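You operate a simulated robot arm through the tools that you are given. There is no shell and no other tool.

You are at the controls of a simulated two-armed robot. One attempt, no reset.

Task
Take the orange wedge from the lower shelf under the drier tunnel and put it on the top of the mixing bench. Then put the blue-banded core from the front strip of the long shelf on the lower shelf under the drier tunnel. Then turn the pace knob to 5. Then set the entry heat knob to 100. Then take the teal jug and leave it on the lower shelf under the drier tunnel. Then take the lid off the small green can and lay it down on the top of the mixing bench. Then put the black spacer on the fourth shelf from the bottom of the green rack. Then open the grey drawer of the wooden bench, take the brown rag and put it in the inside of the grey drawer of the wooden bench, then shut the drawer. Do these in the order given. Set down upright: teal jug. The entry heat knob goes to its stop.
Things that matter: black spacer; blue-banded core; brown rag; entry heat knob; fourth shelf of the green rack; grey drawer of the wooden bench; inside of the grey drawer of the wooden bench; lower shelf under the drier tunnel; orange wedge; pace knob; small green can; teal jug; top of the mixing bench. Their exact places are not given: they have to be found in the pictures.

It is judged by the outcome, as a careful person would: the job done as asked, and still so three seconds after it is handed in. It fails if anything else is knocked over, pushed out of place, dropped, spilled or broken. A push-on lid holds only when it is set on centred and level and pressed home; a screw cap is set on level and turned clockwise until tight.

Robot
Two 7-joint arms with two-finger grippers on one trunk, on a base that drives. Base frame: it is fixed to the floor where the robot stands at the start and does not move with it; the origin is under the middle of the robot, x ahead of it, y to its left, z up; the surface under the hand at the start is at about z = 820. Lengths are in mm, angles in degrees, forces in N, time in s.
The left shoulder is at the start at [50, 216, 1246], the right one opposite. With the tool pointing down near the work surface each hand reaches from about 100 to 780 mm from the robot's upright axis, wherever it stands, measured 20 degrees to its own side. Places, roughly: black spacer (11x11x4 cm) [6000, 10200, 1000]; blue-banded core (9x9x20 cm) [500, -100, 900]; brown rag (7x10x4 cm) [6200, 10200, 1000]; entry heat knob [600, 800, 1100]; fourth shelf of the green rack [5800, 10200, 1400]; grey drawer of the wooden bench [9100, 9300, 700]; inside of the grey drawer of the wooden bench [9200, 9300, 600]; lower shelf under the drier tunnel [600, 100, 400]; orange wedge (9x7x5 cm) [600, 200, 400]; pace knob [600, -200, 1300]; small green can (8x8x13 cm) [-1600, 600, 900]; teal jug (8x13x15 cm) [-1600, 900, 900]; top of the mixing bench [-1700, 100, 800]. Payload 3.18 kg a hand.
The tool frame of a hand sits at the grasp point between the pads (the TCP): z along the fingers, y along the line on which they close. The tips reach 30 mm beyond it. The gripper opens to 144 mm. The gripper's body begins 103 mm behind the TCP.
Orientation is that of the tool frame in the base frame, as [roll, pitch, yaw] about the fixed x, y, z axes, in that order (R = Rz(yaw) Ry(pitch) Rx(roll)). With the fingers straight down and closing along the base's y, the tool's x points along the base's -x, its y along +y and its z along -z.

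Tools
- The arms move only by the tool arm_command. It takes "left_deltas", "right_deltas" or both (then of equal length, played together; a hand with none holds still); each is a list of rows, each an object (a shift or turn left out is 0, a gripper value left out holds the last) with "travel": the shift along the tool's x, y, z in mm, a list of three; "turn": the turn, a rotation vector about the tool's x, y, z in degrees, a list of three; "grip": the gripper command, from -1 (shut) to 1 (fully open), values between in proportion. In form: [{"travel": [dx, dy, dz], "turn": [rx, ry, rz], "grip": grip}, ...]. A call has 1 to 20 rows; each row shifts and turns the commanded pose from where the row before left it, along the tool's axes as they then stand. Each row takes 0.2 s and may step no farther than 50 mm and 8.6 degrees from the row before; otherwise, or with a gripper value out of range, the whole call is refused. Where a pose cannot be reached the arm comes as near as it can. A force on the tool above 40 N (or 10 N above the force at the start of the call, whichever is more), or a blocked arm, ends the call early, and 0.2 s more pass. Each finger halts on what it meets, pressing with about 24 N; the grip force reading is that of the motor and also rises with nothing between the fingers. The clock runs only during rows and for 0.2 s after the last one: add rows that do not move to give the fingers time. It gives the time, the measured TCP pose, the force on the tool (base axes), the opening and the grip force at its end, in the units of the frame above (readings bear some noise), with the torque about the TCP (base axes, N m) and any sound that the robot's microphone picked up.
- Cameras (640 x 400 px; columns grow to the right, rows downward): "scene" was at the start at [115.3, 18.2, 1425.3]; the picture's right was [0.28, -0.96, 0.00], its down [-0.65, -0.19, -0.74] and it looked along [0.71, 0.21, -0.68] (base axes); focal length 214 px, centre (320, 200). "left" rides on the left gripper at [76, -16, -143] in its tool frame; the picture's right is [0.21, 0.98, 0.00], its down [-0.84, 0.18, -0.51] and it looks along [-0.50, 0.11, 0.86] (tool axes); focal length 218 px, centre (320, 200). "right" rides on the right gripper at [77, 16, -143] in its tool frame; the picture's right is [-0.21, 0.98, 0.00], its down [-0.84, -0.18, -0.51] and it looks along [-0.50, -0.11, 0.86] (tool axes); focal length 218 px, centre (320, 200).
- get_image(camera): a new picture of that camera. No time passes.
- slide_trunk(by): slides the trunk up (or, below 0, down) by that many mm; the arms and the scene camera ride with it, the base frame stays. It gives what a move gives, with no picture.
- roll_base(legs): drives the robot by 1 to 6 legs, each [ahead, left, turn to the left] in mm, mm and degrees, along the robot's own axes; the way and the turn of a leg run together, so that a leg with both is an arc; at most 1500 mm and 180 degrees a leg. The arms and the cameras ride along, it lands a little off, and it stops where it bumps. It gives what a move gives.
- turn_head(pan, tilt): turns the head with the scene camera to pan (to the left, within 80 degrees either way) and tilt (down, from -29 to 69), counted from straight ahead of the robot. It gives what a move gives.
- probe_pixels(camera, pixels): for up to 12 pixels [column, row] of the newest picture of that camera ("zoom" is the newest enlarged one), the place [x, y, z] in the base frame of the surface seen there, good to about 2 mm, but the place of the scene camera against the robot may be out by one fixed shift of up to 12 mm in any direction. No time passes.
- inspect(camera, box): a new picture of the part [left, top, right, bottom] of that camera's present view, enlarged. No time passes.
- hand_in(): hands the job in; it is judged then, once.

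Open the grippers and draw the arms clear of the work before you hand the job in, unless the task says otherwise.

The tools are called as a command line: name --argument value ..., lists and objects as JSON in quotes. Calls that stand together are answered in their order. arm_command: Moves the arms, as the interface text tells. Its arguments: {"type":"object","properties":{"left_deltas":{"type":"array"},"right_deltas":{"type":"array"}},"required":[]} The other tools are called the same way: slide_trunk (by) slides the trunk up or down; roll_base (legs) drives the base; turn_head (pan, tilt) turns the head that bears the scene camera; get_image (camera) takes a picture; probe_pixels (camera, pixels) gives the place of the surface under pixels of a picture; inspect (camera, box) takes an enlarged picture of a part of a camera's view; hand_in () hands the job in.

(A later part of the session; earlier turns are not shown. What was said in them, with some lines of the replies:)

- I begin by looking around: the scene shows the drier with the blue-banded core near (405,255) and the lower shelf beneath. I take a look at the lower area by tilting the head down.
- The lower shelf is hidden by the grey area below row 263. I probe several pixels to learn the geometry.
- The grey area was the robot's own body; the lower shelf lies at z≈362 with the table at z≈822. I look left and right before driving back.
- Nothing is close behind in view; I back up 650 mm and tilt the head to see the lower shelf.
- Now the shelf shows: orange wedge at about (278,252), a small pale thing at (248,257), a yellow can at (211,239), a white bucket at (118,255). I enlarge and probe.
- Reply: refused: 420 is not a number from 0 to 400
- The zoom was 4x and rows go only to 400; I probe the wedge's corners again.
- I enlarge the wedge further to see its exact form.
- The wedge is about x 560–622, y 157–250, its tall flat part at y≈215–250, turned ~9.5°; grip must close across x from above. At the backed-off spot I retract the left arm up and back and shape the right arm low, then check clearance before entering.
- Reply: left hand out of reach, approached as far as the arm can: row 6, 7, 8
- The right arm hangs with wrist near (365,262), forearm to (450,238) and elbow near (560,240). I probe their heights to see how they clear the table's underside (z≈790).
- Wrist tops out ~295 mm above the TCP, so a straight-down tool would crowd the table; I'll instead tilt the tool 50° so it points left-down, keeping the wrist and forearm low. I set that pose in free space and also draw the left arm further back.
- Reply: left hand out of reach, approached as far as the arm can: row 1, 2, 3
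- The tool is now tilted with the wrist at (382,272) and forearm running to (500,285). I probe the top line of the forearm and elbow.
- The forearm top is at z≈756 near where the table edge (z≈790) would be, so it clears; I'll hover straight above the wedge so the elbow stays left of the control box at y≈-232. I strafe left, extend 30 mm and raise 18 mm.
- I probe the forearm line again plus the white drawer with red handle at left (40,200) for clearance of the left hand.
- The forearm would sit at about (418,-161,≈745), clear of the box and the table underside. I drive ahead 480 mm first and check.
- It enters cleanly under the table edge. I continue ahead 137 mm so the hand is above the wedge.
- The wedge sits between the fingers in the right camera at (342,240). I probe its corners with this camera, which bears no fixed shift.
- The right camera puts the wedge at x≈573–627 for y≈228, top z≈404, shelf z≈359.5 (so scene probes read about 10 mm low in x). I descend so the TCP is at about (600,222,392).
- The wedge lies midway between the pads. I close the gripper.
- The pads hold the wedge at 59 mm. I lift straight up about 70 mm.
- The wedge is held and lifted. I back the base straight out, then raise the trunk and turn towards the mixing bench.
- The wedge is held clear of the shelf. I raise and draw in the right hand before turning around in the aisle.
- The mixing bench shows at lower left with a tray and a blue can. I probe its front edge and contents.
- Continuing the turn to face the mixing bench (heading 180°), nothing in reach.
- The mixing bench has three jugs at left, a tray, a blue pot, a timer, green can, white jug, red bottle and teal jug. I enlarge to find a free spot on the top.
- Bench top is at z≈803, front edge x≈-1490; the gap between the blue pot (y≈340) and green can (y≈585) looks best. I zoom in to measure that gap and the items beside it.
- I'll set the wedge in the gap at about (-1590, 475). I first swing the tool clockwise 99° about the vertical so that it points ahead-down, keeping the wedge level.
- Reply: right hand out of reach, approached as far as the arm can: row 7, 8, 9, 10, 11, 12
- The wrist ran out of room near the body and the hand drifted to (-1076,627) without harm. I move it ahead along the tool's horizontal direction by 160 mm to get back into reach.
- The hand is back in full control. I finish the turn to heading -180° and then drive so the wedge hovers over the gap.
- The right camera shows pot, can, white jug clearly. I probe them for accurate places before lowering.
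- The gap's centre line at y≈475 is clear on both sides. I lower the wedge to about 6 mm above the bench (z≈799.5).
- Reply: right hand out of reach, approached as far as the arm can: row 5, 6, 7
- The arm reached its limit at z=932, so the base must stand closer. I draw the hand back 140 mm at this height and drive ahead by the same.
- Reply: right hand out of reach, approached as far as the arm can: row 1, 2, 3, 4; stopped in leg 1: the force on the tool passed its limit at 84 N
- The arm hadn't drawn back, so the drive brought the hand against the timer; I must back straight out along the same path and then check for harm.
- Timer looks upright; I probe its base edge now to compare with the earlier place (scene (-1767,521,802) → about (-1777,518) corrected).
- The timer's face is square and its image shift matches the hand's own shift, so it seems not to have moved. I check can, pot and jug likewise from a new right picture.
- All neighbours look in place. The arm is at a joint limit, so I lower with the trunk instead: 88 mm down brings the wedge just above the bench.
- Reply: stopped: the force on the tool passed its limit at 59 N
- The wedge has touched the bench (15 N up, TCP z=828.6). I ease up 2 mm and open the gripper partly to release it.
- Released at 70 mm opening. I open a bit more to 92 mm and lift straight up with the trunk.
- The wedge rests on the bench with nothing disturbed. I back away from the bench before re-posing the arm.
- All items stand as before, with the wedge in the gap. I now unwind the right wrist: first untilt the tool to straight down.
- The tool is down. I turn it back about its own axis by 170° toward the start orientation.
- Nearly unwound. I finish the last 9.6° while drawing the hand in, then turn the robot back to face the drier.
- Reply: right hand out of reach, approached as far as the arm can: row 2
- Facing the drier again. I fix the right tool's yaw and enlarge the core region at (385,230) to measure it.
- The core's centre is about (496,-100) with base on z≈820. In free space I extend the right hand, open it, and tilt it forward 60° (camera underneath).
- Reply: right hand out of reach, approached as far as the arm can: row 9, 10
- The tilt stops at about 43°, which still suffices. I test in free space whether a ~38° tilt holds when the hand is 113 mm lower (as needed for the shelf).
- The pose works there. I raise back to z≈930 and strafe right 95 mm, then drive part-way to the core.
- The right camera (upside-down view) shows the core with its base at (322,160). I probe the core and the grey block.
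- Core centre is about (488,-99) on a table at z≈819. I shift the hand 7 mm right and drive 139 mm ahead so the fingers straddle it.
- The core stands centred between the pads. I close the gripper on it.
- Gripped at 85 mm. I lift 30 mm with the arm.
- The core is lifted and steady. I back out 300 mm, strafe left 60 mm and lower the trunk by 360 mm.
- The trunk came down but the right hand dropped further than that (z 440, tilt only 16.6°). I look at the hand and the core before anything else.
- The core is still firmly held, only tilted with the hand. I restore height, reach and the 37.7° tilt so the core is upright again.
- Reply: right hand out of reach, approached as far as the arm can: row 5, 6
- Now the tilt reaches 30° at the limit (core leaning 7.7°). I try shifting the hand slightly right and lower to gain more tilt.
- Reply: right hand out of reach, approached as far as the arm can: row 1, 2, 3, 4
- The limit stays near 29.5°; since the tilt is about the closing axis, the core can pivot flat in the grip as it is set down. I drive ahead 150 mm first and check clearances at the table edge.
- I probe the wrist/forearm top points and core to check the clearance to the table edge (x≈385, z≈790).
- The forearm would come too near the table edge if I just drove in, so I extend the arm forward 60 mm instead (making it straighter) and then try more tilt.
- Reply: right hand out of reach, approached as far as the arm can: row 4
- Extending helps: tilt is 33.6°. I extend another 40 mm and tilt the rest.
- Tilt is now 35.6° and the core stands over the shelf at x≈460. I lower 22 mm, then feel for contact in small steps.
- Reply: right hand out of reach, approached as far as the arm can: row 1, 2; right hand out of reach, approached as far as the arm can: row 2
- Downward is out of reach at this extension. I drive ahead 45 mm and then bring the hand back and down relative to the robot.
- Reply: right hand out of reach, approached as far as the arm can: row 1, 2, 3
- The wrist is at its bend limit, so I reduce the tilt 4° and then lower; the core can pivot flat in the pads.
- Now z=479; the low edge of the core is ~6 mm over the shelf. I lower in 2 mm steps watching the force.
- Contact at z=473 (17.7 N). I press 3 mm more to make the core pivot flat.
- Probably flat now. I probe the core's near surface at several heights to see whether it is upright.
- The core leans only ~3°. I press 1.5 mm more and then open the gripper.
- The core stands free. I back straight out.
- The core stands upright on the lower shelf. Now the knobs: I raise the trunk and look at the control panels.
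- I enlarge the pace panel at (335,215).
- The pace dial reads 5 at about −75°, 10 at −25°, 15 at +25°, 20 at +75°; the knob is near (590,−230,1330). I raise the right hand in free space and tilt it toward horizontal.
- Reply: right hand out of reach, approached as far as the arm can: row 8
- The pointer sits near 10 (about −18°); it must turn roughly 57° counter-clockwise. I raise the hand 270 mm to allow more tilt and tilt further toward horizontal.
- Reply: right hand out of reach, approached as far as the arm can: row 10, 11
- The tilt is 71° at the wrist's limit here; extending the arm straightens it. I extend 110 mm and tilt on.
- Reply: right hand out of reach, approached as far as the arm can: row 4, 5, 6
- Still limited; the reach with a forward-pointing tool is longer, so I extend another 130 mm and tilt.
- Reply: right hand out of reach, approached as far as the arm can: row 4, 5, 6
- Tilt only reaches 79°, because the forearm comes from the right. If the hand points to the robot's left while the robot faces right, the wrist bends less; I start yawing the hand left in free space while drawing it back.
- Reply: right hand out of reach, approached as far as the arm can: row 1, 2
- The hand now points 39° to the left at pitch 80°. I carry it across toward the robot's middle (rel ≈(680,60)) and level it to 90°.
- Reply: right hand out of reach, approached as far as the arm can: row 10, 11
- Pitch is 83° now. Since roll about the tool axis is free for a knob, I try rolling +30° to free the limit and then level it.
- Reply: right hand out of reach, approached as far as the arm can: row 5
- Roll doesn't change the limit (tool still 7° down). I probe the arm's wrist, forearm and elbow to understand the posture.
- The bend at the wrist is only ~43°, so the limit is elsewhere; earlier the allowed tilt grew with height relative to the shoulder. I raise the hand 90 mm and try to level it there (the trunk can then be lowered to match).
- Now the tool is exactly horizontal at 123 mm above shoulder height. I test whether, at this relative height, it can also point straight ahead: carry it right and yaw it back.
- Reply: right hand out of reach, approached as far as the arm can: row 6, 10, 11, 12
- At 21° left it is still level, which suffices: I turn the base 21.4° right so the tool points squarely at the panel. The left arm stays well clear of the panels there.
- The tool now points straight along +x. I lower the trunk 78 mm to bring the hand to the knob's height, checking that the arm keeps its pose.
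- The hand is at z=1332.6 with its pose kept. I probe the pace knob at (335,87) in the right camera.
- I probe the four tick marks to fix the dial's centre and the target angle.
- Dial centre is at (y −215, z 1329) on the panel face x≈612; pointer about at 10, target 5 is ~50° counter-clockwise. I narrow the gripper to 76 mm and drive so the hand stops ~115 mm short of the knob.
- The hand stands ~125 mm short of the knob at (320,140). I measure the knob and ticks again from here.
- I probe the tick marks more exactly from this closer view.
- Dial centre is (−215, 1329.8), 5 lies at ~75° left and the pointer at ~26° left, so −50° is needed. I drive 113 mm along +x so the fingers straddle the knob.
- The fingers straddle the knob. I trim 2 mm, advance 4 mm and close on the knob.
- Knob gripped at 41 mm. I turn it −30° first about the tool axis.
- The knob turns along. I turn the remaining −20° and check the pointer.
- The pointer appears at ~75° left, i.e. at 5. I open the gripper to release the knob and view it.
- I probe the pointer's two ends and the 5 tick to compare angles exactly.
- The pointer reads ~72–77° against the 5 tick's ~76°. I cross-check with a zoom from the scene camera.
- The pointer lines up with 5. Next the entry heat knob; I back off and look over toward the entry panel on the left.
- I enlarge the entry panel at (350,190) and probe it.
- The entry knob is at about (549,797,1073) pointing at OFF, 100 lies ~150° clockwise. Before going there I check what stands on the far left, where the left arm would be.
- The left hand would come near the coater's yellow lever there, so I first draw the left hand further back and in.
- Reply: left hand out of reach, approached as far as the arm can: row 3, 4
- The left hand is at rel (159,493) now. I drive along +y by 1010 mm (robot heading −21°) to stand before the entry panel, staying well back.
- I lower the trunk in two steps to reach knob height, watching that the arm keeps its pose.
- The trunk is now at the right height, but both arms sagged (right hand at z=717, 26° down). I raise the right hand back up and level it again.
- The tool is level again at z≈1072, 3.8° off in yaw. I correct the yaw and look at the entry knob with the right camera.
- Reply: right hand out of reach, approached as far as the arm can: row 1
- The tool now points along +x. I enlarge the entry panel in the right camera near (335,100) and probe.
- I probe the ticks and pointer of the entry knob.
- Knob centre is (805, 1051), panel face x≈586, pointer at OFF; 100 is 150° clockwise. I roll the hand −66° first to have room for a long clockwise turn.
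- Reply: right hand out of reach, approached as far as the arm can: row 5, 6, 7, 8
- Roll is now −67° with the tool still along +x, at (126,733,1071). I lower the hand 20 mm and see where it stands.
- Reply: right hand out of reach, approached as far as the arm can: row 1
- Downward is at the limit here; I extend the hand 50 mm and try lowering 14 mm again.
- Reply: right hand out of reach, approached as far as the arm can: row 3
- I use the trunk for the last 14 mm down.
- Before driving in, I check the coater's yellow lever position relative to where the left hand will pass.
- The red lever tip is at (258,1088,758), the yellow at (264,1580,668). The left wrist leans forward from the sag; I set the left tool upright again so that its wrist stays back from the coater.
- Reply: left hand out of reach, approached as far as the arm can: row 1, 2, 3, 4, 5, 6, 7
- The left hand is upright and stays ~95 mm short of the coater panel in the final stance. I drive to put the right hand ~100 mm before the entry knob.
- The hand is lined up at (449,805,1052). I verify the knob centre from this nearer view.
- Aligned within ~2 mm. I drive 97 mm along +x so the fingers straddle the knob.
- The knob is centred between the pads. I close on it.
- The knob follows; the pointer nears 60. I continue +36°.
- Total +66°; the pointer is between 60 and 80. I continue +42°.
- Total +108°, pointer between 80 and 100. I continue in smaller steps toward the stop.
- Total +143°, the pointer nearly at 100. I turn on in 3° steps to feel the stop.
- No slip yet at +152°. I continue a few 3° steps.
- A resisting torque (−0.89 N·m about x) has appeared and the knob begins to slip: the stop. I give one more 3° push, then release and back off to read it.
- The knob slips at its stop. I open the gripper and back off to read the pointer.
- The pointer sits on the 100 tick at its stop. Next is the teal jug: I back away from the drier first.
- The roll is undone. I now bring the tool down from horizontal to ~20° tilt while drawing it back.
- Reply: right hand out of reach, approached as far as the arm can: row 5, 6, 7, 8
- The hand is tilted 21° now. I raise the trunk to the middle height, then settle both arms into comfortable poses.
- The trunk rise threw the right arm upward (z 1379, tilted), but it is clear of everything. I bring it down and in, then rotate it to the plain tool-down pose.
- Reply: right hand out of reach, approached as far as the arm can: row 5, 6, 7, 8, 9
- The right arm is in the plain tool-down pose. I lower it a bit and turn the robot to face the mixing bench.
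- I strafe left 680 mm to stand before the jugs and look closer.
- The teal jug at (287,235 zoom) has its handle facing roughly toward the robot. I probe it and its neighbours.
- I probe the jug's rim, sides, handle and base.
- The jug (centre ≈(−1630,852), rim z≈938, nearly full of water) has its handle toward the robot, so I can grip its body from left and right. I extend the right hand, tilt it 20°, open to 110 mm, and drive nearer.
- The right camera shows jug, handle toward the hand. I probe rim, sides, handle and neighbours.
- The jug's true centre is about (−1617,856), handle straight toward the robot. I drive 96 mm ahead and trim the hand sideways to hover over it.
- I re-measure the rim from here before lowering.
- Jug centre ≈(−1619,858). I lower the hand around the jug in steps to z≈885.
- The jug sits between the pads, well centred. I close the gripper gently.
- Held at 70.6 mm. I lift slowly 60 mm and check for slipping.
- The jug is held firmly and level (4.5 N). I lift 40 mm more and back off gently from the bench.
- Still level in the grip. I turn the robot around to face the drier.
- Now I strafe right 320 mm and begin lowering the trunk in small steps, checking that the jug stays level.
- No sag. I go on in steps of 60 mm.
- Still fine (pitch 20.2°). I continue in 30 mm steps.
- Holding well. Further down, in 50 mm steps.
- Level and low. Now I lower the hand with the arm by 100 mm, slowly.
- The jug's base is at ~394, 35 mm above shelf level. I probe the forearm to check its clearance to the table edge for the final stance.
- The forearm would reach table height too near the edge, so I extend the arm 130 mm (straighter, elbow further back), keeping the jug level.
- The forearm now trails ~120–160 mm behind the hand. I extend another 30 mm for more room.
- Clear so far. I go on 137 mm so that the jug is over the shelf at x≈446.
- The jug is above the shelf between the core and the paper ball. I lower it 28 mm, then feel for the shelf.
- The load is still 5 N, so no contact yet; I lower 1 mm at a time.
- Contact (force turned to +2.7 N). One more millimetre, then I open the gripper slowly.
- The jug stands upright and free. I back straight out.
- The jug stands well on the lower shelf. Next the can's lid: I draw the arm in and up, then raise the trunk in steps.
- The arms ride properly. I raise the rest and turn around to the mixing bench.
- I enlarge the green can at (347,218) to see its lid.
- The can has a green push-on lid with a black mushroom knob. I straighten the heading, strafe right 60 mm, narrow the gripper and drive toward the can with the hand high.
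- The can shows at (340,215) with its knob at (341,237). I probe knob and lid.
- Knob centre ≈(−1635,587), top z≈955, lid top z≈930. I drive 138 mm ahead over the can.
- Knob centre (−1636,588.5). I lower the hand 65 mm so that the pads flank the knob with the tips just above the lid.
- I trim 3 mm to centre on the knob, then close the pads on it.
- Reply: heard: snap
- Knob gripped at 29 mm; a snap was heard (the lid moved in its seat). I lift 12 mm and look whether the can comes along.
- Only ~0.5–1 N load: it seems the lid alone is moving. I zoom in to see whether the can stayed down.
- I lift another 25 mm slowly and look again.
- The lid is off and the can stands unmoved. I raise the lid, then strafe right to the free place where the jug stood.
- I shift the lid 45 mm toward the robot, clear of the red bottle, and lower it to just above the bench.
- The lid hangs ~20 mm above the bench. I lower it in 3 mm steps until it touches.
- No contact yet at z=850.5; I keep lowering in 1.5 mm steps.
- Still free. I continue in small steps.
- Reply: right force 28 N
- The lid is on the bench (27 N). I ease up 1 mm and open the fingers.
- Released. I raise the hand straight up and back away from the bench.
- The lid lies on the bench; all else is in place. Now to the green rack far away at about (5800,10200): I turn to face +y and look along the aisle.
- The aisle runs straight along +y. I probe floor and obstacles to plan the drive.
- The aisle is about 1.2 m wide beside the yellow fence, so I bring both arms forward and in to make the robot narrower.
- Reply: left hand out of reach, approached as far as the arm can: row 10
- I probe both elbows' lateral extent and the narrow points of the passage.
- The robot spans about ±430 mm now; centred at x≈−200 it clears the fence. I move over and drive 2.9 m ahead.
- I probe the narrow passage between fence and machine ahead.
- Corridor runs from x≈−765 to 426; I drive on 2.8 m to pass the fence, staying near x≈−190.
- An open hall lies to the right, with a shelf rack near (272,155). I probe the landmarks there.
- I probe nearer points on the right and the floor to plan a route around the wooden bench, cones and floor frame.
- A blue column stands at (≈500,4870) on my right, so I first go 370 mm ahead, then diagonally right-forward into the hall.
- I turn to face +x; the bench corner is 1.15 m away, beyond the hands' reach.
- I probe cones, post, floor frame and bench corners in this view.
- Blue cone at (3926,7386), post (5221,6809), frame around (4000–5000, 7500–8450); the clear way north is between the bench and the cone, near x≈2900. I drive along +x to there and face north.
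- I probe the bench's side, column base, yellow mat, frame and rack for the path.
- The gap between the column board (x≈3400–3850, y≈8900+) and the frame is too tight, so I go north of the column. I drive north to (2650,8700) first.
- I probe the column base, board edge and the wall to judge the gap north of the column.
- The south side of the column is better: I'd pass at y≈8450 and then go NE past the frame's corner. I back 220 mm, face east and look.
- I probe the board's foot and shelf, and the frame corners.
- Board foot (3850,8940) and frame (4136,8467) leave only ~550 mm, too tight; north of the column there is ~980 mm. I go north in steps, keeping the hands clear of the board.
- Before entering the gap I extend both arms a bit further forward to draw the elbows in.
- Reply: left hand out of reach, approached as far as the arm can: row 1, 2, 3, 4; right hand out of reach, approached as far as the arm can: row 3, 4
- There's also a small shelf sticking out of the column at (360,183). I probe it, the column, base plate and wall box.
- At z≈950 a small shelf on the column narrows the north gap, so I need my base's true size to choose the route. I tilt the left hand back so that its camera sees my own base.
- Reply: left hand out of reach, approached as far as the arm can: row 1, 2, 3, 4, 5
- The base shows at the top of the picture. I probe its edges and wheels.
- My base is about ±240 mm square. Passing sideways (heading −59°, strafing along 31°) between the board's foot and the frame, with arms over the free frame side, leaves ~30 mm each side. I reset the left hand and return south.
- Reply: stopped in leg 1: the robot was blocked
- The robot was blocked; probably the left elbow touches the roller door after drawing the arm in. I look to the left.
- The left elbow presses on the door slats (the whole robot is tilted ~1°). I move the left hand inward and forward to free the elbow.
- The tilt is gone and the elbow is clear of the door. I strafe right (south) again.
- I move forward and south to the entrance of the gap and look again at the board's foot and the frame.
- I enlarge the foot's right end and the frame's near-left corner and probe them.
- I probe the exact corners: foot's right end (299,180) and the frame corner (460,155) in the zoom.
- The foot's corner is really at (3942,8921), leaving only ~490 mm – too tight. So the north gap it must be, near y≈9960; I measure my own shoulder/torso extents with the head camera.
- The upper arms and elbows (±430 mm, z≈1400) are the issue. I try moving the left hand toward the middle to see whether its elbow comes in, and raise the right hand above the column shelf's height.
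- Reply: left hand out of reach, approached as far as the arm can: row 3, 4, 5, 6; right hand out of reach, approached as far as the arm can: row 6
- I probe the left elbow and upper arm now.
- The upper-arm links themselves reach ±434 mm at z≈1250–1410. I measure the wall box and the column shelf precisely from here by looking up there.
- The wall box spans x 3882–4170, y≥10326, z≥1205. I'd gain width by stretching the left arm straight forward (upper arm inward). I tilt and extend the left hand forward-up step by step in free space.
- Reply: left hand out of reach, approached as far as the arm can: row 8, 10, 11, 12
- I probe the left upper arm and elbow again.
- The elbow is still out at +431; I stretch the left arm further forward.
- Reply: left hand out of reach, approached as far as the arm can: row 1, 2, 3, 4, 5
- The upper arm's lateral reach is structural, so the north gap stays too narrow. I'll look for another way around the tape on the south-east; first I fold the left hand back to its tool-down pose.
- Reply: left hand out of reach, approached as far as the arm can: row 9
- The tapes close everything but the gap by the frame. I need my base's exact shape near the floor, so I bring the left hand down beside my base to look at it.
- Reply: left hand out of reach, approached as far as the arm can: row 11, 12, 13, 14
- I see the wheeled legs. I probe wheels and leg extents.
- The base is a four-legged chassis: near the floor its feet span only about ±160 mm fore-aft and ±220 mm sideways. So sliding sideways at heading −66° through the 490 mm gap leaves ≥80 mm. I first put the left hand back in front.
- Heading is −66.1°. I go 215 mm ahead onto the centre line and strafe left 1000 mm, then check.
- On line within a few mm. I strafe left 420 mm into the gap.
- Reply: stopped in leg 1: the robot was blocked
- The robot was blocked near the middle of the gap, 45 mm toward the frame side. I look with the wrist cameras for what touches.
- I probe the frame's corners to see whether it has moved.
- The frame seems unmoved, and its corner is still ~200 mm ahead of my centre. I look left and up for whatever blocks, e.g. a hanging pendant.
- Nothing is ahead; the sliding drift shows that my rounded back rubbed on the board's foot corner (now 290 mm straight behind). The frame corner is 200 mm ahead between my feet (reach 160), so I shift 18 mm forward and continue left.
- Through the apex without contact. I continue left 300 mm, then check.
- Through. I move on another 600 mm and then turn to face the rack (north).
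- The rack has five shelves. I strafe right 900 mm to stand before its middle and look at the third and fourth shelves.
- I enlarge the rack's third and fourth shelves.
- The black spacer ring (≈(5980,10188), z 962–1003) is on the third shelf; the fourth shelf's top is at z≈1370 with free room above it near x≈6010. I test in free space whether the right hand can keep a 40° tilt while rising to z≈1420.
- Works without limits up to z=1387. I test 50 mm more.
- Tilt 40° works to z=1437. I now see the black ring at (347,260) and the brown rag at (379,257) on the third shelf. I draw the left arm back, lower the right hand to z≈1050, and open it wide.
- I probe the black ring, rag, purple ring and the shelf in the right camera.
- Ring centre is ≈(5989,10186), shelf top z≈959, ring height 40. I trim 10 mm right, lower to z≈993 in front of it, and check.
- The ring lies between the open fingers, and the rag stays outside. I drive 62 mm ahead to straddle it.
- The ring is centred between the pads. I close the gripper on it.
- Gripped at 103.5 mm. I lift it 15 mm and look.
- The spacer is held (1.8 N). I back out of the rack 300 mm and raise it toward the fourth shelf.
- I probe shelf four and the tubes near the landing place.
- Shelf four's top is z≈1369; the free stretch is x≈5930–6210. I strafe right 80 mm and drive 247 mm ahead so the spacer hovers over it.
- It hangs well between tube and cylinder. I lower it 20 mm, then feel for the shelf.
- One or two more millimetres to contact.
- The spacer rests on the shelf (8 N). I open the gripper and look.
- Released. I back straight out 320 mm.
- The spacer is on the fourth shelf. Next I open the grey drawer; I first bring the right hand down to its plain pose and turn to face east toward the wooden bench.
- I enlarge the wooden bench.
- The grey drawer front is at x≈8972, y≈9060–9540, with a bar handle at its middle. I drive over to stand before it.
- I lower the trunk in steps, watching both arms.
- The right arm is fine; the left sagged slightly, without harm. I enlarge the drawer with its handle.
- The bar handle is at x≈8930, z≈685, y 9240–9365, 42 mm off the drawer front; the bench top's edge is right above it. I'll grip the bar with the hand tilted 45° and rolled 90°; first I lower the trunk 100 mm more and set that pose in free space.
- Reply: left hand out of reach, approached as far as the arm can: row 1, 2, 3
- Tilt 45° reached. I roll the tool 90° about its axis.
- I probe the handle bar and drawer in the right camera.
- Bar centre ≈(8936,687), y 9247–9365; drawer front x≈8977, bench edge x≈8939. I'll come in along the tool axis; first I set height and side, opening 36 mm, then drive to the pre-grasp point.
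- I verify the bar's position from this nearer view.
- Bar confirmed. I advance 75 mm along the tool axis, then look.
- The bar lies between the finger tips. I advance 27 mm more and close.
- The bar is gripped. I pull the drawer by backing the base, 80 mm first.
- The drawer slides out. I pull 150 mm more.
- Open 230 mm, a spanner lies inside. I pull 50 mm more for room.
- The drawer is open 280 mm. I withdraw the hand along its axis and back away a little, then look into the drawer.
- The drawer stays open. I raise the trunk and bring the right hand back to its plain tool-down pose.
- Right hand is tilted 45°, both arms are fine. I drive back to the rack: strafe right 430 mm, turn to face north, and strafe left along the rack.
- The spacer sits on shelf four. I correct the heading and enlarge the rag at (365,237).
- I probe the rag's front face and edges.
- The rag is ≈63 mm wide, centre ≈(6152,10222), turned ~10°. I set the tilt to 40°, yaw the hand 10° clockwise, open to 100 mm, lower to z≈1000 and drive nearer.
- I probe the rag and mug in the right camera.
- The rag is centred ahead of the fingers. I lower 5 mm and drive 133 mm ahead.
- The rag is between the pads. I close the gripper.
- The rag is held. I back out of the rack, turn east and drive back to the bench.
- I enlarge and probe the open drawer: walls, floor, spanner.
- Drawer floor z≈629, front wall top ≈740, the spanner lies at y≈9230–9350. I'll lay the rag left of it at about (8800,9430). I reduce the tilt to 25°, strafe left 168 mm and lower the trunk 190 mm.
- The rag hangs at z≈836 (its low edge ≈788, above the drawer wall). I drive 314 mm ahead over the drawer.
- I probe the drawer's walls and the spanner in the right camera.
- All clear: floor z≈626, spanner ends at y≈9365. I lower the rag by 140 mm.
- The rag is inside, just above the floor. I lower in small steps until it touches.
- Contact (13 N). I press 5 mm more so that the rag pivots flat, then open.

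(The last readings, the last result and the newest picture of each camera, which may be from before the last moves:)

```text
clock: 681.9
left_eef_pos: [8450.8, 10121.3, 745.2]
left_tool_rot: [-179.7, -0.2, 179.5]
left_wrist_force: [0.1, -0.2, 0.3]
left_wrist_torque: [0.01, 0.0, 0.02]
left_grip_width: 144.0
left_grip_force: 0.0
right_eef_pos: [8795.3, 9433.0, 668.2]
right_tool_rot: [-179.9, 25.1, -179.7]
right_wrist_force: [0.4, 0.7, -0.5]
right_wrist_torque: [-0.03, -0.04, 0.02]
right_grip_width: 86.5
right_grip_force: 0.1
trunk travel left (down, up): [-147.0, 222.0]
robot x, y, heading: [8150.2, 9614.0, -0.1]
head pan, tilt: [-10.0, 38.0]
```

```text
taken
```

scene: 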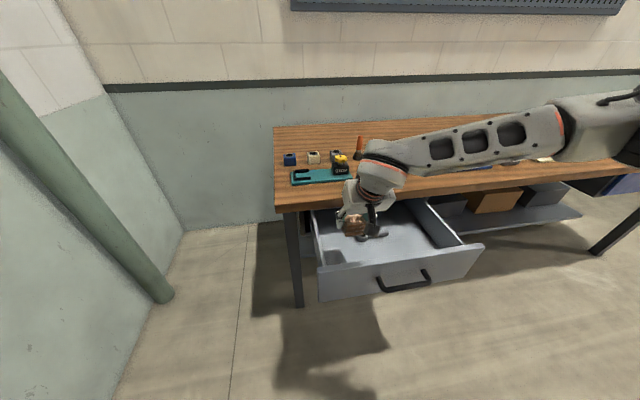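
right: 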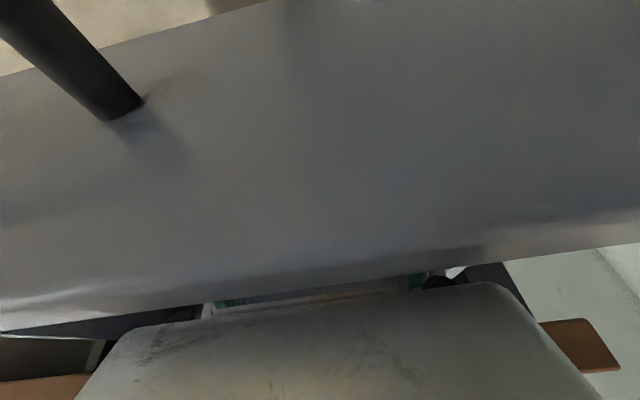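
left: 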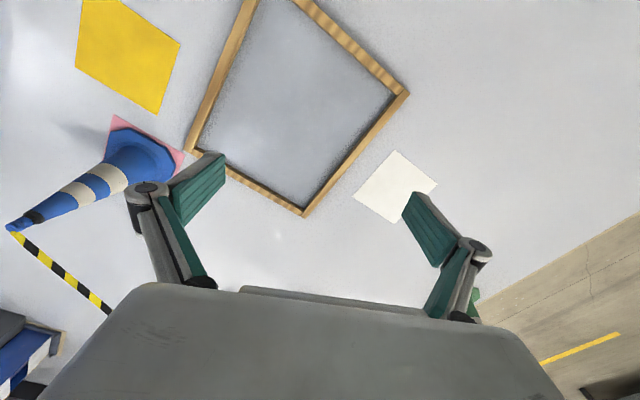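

Released. I raise the hand straight up out of the drawer.

arm_command --right_deltas '[{"travel": [-8, 0, -17]}, {"travel": [-15, 0, -32.5]}, {"travel": [-15, 0, -32.5]}, {"travel": [-15, 0, -32.5]}, {"travel": [-15, 0, -32.5]}, {"travel": [0, 0, 0]}]'

get_image --camera "right"

```text
clock: 683.3
left_eef_pos: [8450.2, 10120.1, 743.9]
left_tool_rot: [-179.7, -0.3, 179.5]
left_wrist_force: [0.9, 0.5, 0.3]
left_wrist_torque: [0.0, 0.0, -0.01]
left_grip_width: 144.1
left_grip_force: 0.1
right_eef_pos: [8795.9, 9432.8, 829.7]
right_tool_rot: [-179.9, 25.1, -179.7]
right_wrist_force: [0.3, -0.9, -0.6]
right_wrist_torque: [0.03, -0.01, -0.01]
right_grip_width: 86.5
right_grip_force: 0.0
trunk travel left (down, up): [-147.0, 222.0]
robot x, y, heading: [8150.6, 9615.0, -0.0]
head pan, tilt: [-10.0, 38.0]
```

```text
taken
```

right: 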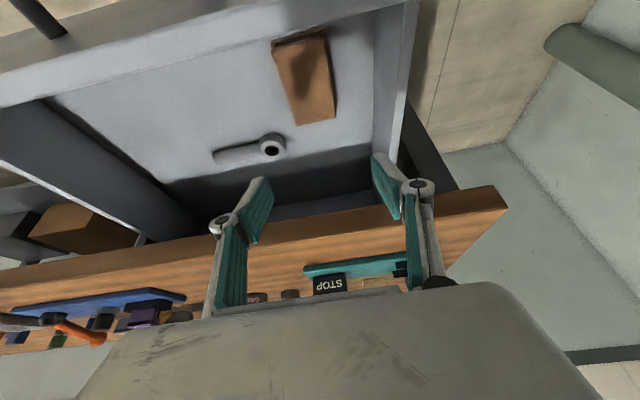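

The rag lies flat inside, beside the spanner. To shut the drawer I'll grip the bar again the same way; I back off, strafe right, and lower the trunk.

roll_base --legs '[[-480, 0, 0], [0, -126, 0]]'

slide_trunk --by -120

arm_command --right_deltas '[{"travel": [-8, 0, -17], "grip": -0.5}, {"travel": [-12, 0, -25]}, {"turn": [0, -6.7, 0]}, {"turn": [0, -6.7, 0]}, {"turn": [0, -6.6, 0]}, {"travel": [0, 0, 0]}]'

```text
clock: 687.5
left_eef_pos: [7972.1, 9994.2, 745.4]
left_tool_rot: [-179.6, -0.2, 179.5]
left_wrist_force: [0.3, -0.2, -0.5]
left_wrist_torque: [0.01, 0.01, 0.03]
left_grip_width: 143.9
left_grip_force: 0.1
right_eef_pos: [8316.8, 9305.9, 830.7]
right_tool_rot: [180.0, 25.1, -179.8]
right_wrist_force: [0.3, -0.7, -0.5]
right_wrist_torque: [0.05, 0.02, 0.02]
right_grip_width: 86.2
right_grip_force: 0.1
trunk travel left (down, up): [-147.0, 222.0]
robot x, y, heading: [7673.3, 9491.7, 0.1]
head pan, tilt: [-10.0, 38.0]
```

```text
clock: 689.0
left_eef_pos: [7912.4, 9994.4, 583.7]
left_tool_rot: [-179.6, -19.4, 179.6]
left_wrist_force: [0.6, 0.0, 0.8]
left_wrist_torque: [-0.03, 0.0, -0.02]
left_grip_width: 143.9
left_grip_force: 0.0
right_eef_pos: [8315.7, 9306.5, 712.1]
right_tool_rot: [-180.0, 25.3, -179.7]
right_wrist_force: [-0.6, 1.1, 0.4]
right_wrist_torque: [-0.03, 0.02, 0.02]
right_grip_width: 86.5
right_grip_force: 0.1
trunk travel left (down, up): [-27.0, 342.0]
robot x, y, heading: [7671.7, 9487.1, -0.2]
head pan, tilt: [-10.0, 38.0]
```

```text
clock: 690.4
left_eef_pos: [7913.1, 9994.9, 582.9]
left_tool_rot: [-179.5, -19.4, 179.5]
left_wrist_force: [-0.1, 0.2, -0.3]
left_wrist_torque: [-0.01, 0.03, 0.02]
left_grip_width: 143.8
left_grip_force: 0.0
right_eef_pos: [8317.5, 9306.0, 757.9]
right_tool_rot: [179.9, 45.2, -179.8]
right_wrist_force: [-0.2, -0.5, 0.0]
right_wrist_torque: [-0.04, 0.01, 0.01]
right_grip_width: 35.8
right_grip_force: 0.1
trunk travel left (down, up): [-27.0, 342.0]
robot x, y, heading: [7670.3, 9487.4, -0.1]
head pan, tilt: [-10.0, 38.0]
```

Tilt 45° is set. I roll the tool +90° as before and raise it to z≈774.

arm_command --right_deltas '[{"turn": [0, 0, 8.2]}, {"turn": [0, 0, 8.2]}, {"turn": [0, 0, 8.2]}, {"turn": [0, 0, 8.2]}, {"turn": [0, 0, 8.2]}, {"turn": [0, 0, 8.2]}, {"turn": [0, 0, 8.2]}, {"turn": [0, 0, 8.2]}, {"turn": [0, 0, 8.2]}, {"turn": [0, 0, 8.2]}, {"turn": [0, 0, 8]}, {"travel": [0, 11.5, -11.5]}, {"travel": [0, 0, 0]}]'

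roll_base --legs '[[240, 0, 0]]'

get_image --camera "right"

```text
clock: 693.2
left_eef_pos: [7912.9, 9995.4, 581.6]
left_tool_rot: [-179.6, -19.6, 179.6]
left_wrist_force: [0.9, 0.5, 0.1]
left_wrist_torque: [0.02, -0.03, 0.02]
left_grip_width: 143.9
left_grip_force: 0.0
right_eef_pos: [8317.4, 9306.3, 772.7]
right_tool_rot: [134.9, -0.1, 90.2]
right_wrist_force: [-0.1, -1.3, -0.1]
right_wrist_torque: [0.0, -0.03, 0.0]
right_grip_width: 36.1
right_grip_force: 0.1
trunk travel left (down, up): [-27.0, 342.0]
robot x, y, heading: [7671.7, 9488.1, 0.1]
head pan, tilt: [-10.0, 38.0]
```

```text
clock: 695.0
left_eef_pos: [8154.4, 9994.2, 584.0]
left_tool_rot: [-179.6, -19.6, 179.4]
left_wrist_force: [0.1, -0.1, -0.2]
left_wrist_torque: [-0.01, 0.05, -0.02]
left_grip_width: 143.9
left_grip_force: 0.2
right_eef_pos: [8557.9, 9306.8, 772.7]
right_tool_rot: [134.9, 0.0, 90.3]
right_wrist_force: [-0.3, -0.7, 0.4]
right_wrist_torque: [-0.03, 0.02, -0.03]
right_grip_width: 36.1
right_grip_force: 0.1
trunk travel left (down, up): [-27.0, 342.0]
robot x, y, heading: [7912.4, 9485.8, 0.0]
head pan, tilt: [-10.0, 38.0]
```

```text
taken
```

right: 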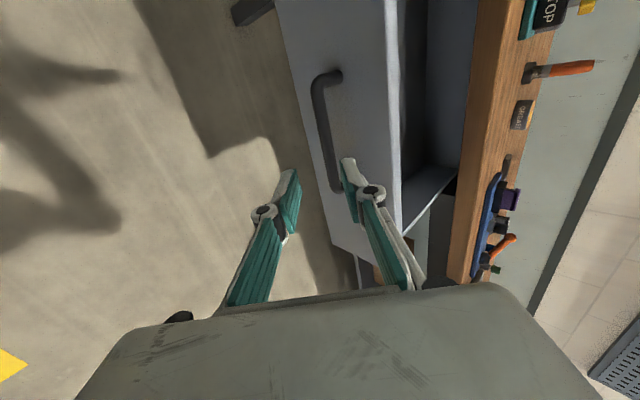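

I probe the bar again from here.

probe_pixels --camera "right" --pixels '[[317, 100], [322, 130], [328, 160], [333, 185], [360, 100]]'

```text
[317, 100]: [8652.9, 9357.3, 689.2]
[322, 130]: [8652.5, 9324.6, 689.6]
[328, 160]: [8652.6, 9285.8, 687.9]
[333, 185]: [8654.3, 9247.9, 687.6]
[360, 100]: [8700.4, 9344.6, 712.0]
```

I advance along the tool axis to the bar as before.

arm_command --right_deltas '[{"travel": [0, 4, 28]}, {"travel": [0, 4, 28]}, {"travel": [0, 0, 28]}, {"travel": [0, 0, 0]}]'

get_image --camera "right"

```text
clock: 696.0
left_eef_pos: [8152.9, 9995.0, 582.3]
left_tool_rot: [-179.5, -19.4, 179.4]
left_wrist_force: [-0.3, 0.9, -0.8]
left_wrist_torque: [0.03, -0.02, -0.03]
left_grip_width: 144.2
left_grip_force: 0.1
right_eef_pos: [8623.5, 9307.8, 719.7]
right_tool_rot: [134.8, 0.1, 90.4]
right_wrist_force: [0.6, -0.3, -0.2]
right_wrist_torque: [0.01, 0.01, 0.03]
right_grip_width: 36.0
right_grip_force: 0.1
trunk travel left (down, up): [-27.0, 342.0]
robot x, y, heading: [7915.4, 9487.2, 0.2]
head pan, tilt: [-10.0, 38.0]
```

```text
taken
```

right: 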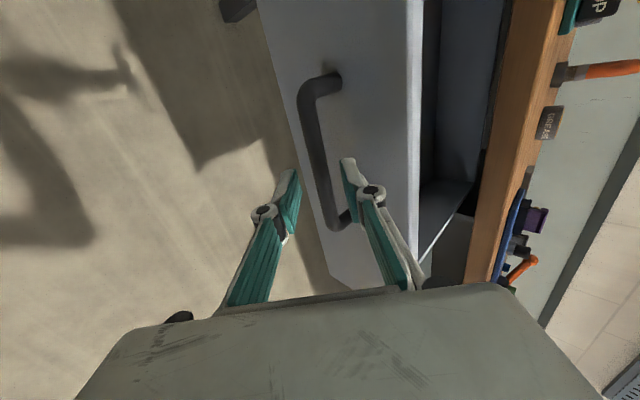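

The bar is between the tips again. I advance the last 32 mm and close.

arm_command --right_deltas '[{"travel": [0, 0, 16]}, {"travel": [0, 0, 16]}, {"travel": [0, 0, 0]}, {"grip": -0.7}, {"grip": -1}, {"grip": -1}]'

roll_base --legs '[[200, 0, 0]]'

get_image --camera "right"

```text
clock: 697.4
left_eef_pos: [8152.8, 9994.9, 582.3]
left_tool_rot: [-179.5, -19.4, 179.5]
left_wrist_force: [-0.3, -1.1, -0.2]
left_wrist_torque: [0.0, -0.01, 0.0]
left_grip_width: 143.9
left_grip_force: 0.1
right_eef_pos: [8646.3, 9307.1, 698.4]
right_tool_rot: [134.9, 0.0, 90.3]
right_wrist_force: [3.2, -0.3, 0.1]
right_wrist_torque: [-0.22, -0.03, 0.05]
right_grip_width: 14.9
right_grip_force: 44.3
trunk travel left (down, up): [-27.0, 342.0]
robot x, y, heading: [7915.6, 9492.8, 0.1]
head pan, tilt: [-10.0, 38.0]
```

```text
clock: 699.0
left_eef_pos: [8353.5, 9995.2, 583.4]
left_tool_rot: [-179.6, -19.4, 179.4]
left_wrist_force: [-0.4, 0.0, -0.4]
left_wrist_torque: [0.0, -0.02, 0.03]
left_grip_width: 143.9
left_grip_force: 0.1
right_eef_pos: [8845.8, 9307.5, 696.9]
right_tool_rot: [134.8, -0.1, 90.3]
right_wrist_force: [-1.0, -1.8, 1.6]
right_wrist_torque: [-0.13, 0.0, 0.11]
right_grip_width: 15.0
right_grip_force: 45.1
trunk travel left (down, up): [-27.0, 342.0]
robot x, y, heading: [8110.0, 9488.3, 0.1]
head pan, tilt: [-10.0, 38.0]
```

```text
taken
```

right: 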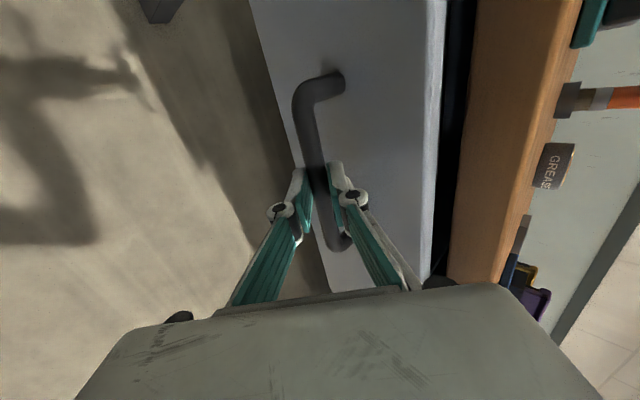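

The drawer slides in. I push the remaining ~78 mm gently.

roll_base --legs '[[70, 0, 0]]'

roll_base --legs '[[12, 0, 0]]'

get_image --camera "right"

```text
clock: 700.0
left_eef_pos: [8421.3, 9996.2, 582.0]
left_tool_rot: [-179.4, -19.5, 179.5]
left_wrist_force: [0.4, 0.3, -0.3]
left_wrist_torque: [-0.05, 0.0, -0.04]
left_grip_width: 144.1
left_grip_force: 0.0
right_eef_pos: [8915.6, 9307.9, 696.3]
right_tool_rot: [134.9, 0.1, 90.4]
right_wrist_force: [-0.9, -1.0, 1.6]
right_wrist_torque: [-0.24, 0.04, 0.09]
right_grip_width: 15.1
right_grip_force: 44.9
trunk travel left (down, up): [-27.0, 342.0]
robot x, y, heading: [8180.7, 9487.9, 0.3]
head pan, tilt: [-10.0, 38.0]
```

```text
clock: 700.7
left_eef_pos: [8434.6, 9994.5, 583.0]
left_tool_rot: [-179.6, -19.5, 179.5]
left_wrist_force: [0.3, -0.1, -0.4]
left_wrist_torque: [-0.04, -0.01, 0.01]
left_grip_width: 143.9
left_grip_force: 0.1
right_eef_pos: [8925.3, 9308.3, 697.2]
right_tool_rot: [135.1, 0.0, 90.4]
right_wrist_force: [-13.1, -2.7, 3.7]
right_wrist_torque: [0.02, 0.14, 0.26]
right_grip_width: 15.1
right_grip_force: 44.1
trunk travel left (down, up): [-27.0, 342.0]
robot x, y, heading: [8193.1, 9486.9, 0.2]
head pan, tilt: [-10.0, 38.0]
```

```text
taken
```

right: 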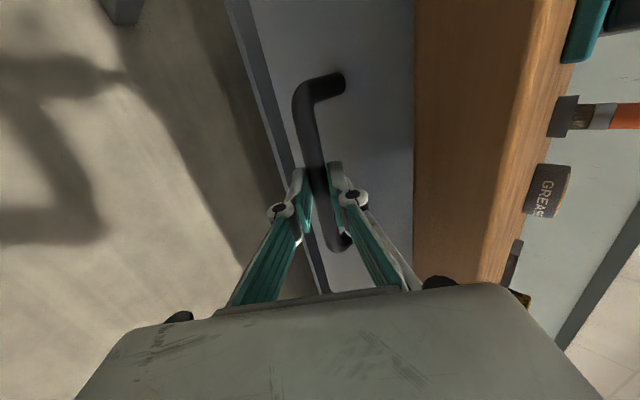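

The drawer is fully shut (resisting −13 N, TCP back at 8925). I open the gripper and withdraw along the tool axis.

arm_command --right_deltas '[{"grip": -0.7}, {"grip": -0.5}, {"grip": -0.5}, {"travel": [0, 0, -28]}, {"travel": [0, 0, -28]}, {"travel": [0, 0, -28]}, {"travel": [0, 0, -28]}, {"travel": [0, 0, 0]}]'

get_image --camera "right"

```text
clock: 702.5
left_eef_pos: [8433.3, 9994.5, 583.0]
left_tool_rot: [-179.5, -19.5, 179.5]
left_wrist_force: [-0.7, 0.1, -0.2]
left_wrist_torque: [0.02, 0.02, 0.03]
left_grip_width: 144.1
left_grip_force: 0.0
right_eef_pos: [8846.8, 9306.9, 774.6]
right_tool_rot: [134.9, 0.0, 90.4]
right_wrist_force: [1.4, 0.6, 0.1]
right_wrist_torque: [-0.02, -0.02, 0.04]
right_grip_width: 35.9
right_grip_force: 0.1
trunk travel left (down, up): [-27.0, 342.0]
robot x, y, heading: [8194.0, 9488.3, 0.2]
head pan, tilt: [-10.0, 38.0]
```

```text
taken
```

right: 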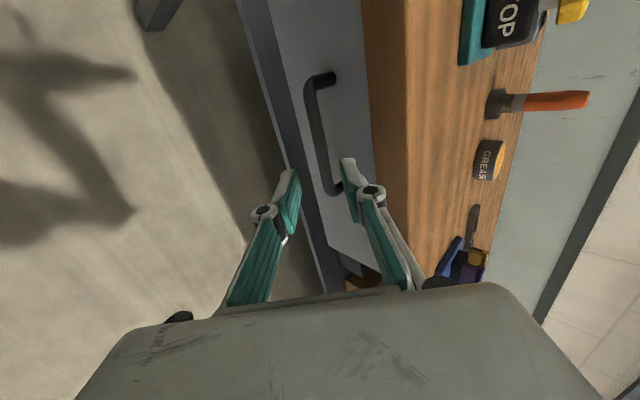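

The drawer is shut with the rag inside. I back away from the bench, open the gripper fully and unroll the hand.

roll_base --legs '[[-500, 0, 0]]'

arm_command --right_deltas '[{"turn": [0, 0, -8.2], "grip": 1}, {"turn": [0, 0, -8.2]}, {"turn": [0, 0, -8.2]}, {"turn": [0, 0, -8.2]}, {"turn": [0, 0, -8.2]}, {"turn": [0, 0, -8.2]}, {"turn": [0, 0, -8.2]}, {"turn": [0, 0, -8.2]}, {"turn": [0, 0, -8.2]}, {"turn": [0, 0, -8.2]}, {"turn": [0, 0, -8]}, {"turn": [0, 7.5, 0]}, {"turn": [0, 7.5, 0]}, {"turn": [0, 7.5, 0]}, {"turn": [0, 7.5, 0]}, {"turn": [0, 7.5, 0]}, {"turn": [0, 7.5, 0]}, {"travel": [0, 0, 0]}]'

get_image --camera "scene"

```text
clock: 705.4
left_eef_pos: [7938.8, 9995.5, 583.3]
left_tool_rot: [-179.6, -19.5, 179.5]
left_wrist_force: [-0.3, -0.1, -0.8]
left_wrist_torque: [0.03, -0.01, 0.01]
left_grip_width: 143.9
left_grip_force: 0.2
right_eef_pos: [8351.5, 9307.0, 775.2]
right_tool_rot: [134.9, -0.1, 90.4]
right_wrist_force: [0.9, -0.8, 0.2]
right_wrist_torque: [0.0, 0.01, -0.01]
right_grip_width: 36.1
right_grip_force: 0.1
trunk travel left (down, up): [-27.0, 342.0]
robot x, y, heading: [7699.0, 9490.4, 0.0]
head pan, tilt: [-10.0, 38.0]
```

```text
clock: 709.2
left_eef_pos: [7937.7, 9994.2, 582.9]
left_tool_rot: [-179.5, -19.4, 179.5]
left_wrist_force: [-0.2, -1.1, 0.6]
left_wrist_torque: [0.04, -0.02, -0.03]
left_grip_width: 143.8
left_grip_force: 0.2
right_eef_pos: [8352.2, 9304.9, 775.2]
right_tool_rot: [-180.0, -0.1, -179.6]
right_wrist_force: [-0.8, -0.1, -0.3]
right_wrist_torque: [0.0, -0.02, 0.0]
right_grip_width: 143.9
right_grip_force: 0.1
trunk travel left (down, up): [-27.0, 342.0]
robot x, y, heading: [7699.2, 9490.6, -0.1]
head pan, tilt: [-10.0, 38.0]
```

```text
taken
```

scene: 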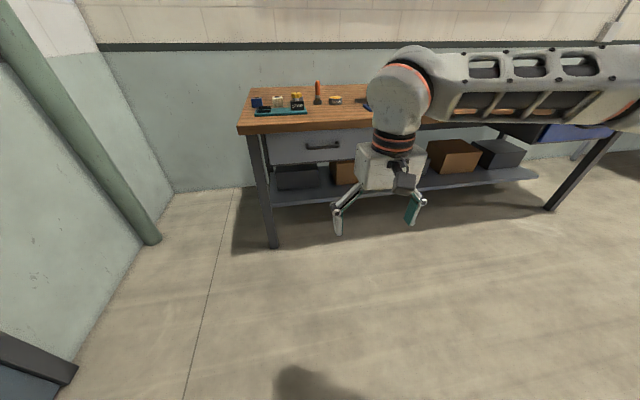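

Drawer shut, bench items in place. Before handing in I check that the board foot and the frame I passed are unmoved: I raise the trunk, step aside and look west.

slide_trunk --by 300

roll_base --legs '[[0, -440, 0], [0, 0, -90], [0, 0, -90], [1200, 0, 0]]'

turn_head --pan 0 --tilt 25

get_image --camera "scene"

```text
clock: 712.2
left_eef_pos: [7938.6, 9994.5, 882.9]
left_tool_rot: [-179.4, -19.5, 179.6]
left_wrist_force: [0.4, 1.1, -0.4]
left_wrist_torque: [0.0, 0.05, -0.01]
left_grip_width: 143.9
left_grip_force: 0.0
right_eef_pos: [8351.2, 9306.2, 1075.3]
right_tool_rot: [-180.0, -0.1, -179.6]
right_wrist_force: [0.1, 0.2, 0.3]
right_wrist_torque: [0.02, 0.04, -0.01]
right_grip_width: 144.1
right_grip_force: 0.1
trunk travel left (down, up): [-327.0, 42.0]
robot x, y, heading: [7696.8, 9490.6, 0.1]
head pan, tilt: [-10.0, 38.0]
```

```text
clock: 730.0
left_eef_pos: [6242.5, 8551.8, 882.4]
left_tool_rot: [-179.5, -19.5, -0.7]
left_wrist_force: [-0.4, -0.1, 0.1]
left_wrist_torque: [0.0, 0.01, 0.0]
left_grip_width: 144.1
left_grip_force: 0.0
right_eef_pos: [5830.4, 9242.4, 1076.1]
right_tool_rot: [180.0, 0.0, 0.3]
right_wrist_force: [-0.2, -0.4, 0.2]
right_wrist_torque: [-0.04, 0.0, 0.03]
right_grip_width: 144.0
right_grip_force: 0.1
trunk travel left (down, up): [-327.0, 42.0]
robot x, y, heading: [6487.8, 9059.1, 179.7]
head pan, tilt: [-10.0, 38.0]
```

```text
clock: 730.8
left_eef_pos: [6242.6, 8552.0, 883.3]
left_tool_rot: [-179.5, -19.5, -0.8]
left_wrist_force: [-0.6, -0.2, -0.2]
left_wrist_torque: [-0.01, 0.03, 0.01]
left_grip_width: 143.9
left_grip_force: 0.0
right_eef_pos: [5830.8, 9241.3, 1075.4]
right_tool_rot: [-180.0, -0.1, 0.1]
right_wrist_force: [-0.1, 0.0, -0.1]
right_wrist_torque: [0.01, 0.02, -0.01]
right_grip_width: 143.9
right_grip_force: 0.0
trunk travel left (down, up): [-327.0, 42.0]
robot x, y, heading: [6483.7, 9055.8, 179.8]
head pan, tilt: [0.0, 25.0]
```

```text
taken
```

scene: 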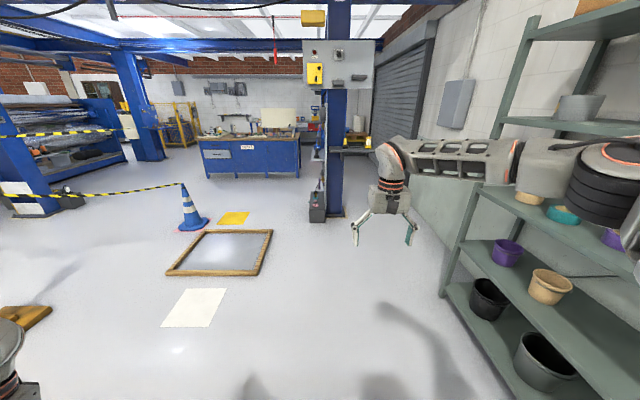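

I enlarge the column's foot and the frame, and probe their corners.

inspect --camera "scene" --box '[160, 150, 360, 290]'

probe_pixels --camera "zoom" --pixels '[[480, 225], [482, 190], [500, 220], [520, 218], [480, 150], [345, 235], [120, 238], [20, 372], [300, 385], [185, 185]]'

```text
2.86 times, centred on (260, 220) of scene
```

zoom: 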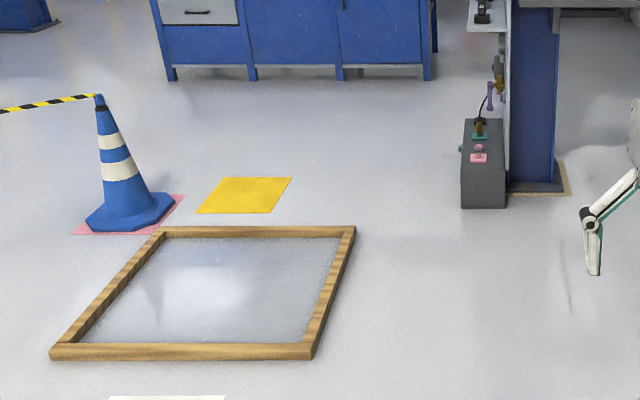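

```text
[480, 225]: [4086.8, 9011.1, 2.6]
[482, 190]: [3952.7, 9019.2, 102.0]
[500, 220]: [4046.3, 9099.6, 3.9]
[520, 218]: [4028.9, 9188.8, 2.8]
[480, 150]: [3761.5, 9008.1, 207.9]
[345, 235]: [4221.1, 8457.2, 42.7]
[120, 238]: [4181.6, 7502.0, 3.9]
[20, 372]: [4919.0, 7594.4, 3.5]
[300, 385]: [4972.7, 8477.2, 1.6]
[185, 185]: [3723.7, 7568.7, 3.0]
```

I probe the foot's corner more precisely.

inspect --camera "scene" --box '[290, 175, 350, 230]'

probe_pixels --camera "zoom" --pixels '[[220, 300], [205, 300], [270, 300], [220, 200], [205, 200], [240, 250], [210, 340], [300, 340], [205, 160], [215, 150]]'

```text
7.27 times, centred on (320, 202) of scene
```

zoom: 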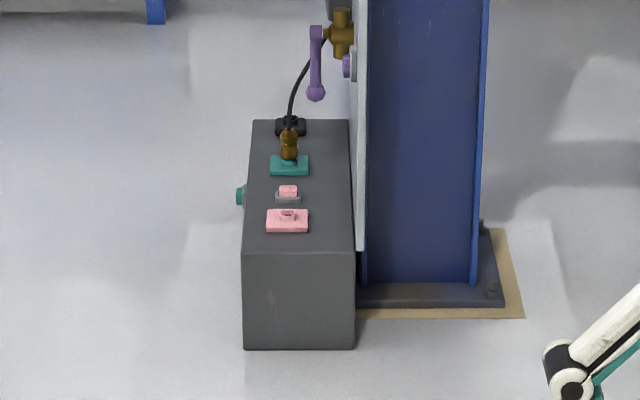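

```text
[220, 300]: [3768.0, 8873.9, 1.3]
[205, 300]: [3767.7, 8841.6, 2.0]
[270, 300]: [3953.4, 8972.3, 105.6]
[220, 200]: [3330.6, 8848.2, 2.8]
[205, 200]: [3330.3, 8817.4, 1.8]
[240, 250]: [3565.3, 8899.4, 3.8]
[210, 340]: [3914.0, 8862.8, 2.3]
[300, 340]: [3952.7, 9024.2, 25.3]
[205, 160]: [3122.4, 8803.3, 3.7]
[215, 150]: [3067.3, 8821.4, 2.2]
```

I check the foot's south face once more.

probe_pixels --camera "zoom" --pixels '[[245, 300], [248, 320], [250, 270], [247, 340], [350, 300], [352, 340], [340, 260], [250, 260]]'

```text
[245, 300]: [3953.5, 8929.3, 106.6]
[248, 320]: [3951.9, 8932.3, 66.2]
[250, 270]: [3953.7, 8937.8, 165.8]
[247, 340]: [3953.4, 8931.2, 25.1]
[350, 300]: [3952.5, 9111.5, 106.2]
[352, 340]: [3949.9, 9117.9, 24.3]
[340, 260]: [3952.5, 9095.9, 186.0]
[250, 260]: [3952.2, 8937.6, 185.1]
```

The foot is square and within a few mm of its earlier place, the frame likewise. All tasks are done, both grippers are open and the arms are clear, so I hand in.

hand_in

```text
The job is handed in.
```

All eight steps were carried out in the order given, and the job is handed in; I have not been told the verdict.

| Step | How it ended |
|---|---|
| Orange wedge | On the mixing bench top, in the gap between the blue pot and the green can |
| Blue-banded core | Standing upright on the lower shelf under the drier tunnel |
| Pace knob | Pointer at 5, to within a few degrees by eye and by measurement |
| Entry heat knob | Turned clockwise to its stop; pointer on the 100 mark |
| Teal jug | Upright on the lower shelf and kept level on the way; I saw no spill |
| Green can lid | Off the can and lying on the mixing bench top, where the jug had stood |
| Black spacer | On the fourth shelf of the green rack |
| Grey drawer | Opened, brown rag laid inside beside a spanner, then shut fully |

There were three contacts you should know about:

- **Timer on the mixing bench:** while placing the wedge, the drive pushed the held wedge against the timer with a force of about 84 N. It stayed upright; the before and after readings differ by a few millimetres, about the size of the measuring error.
- **Board by the column near the rack:** the base rubbed against its foot in a narrow gap. I checked from the far side, and it is square and within about 5 mm of where it was. The wooden frame on the floor there also looked unmoved.
- **Roller door:** the left elbow pressed on its slats briefly and was then freed. I saw no sign of harm.

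At hand-in both grippers were open and the arms were clear of everything.
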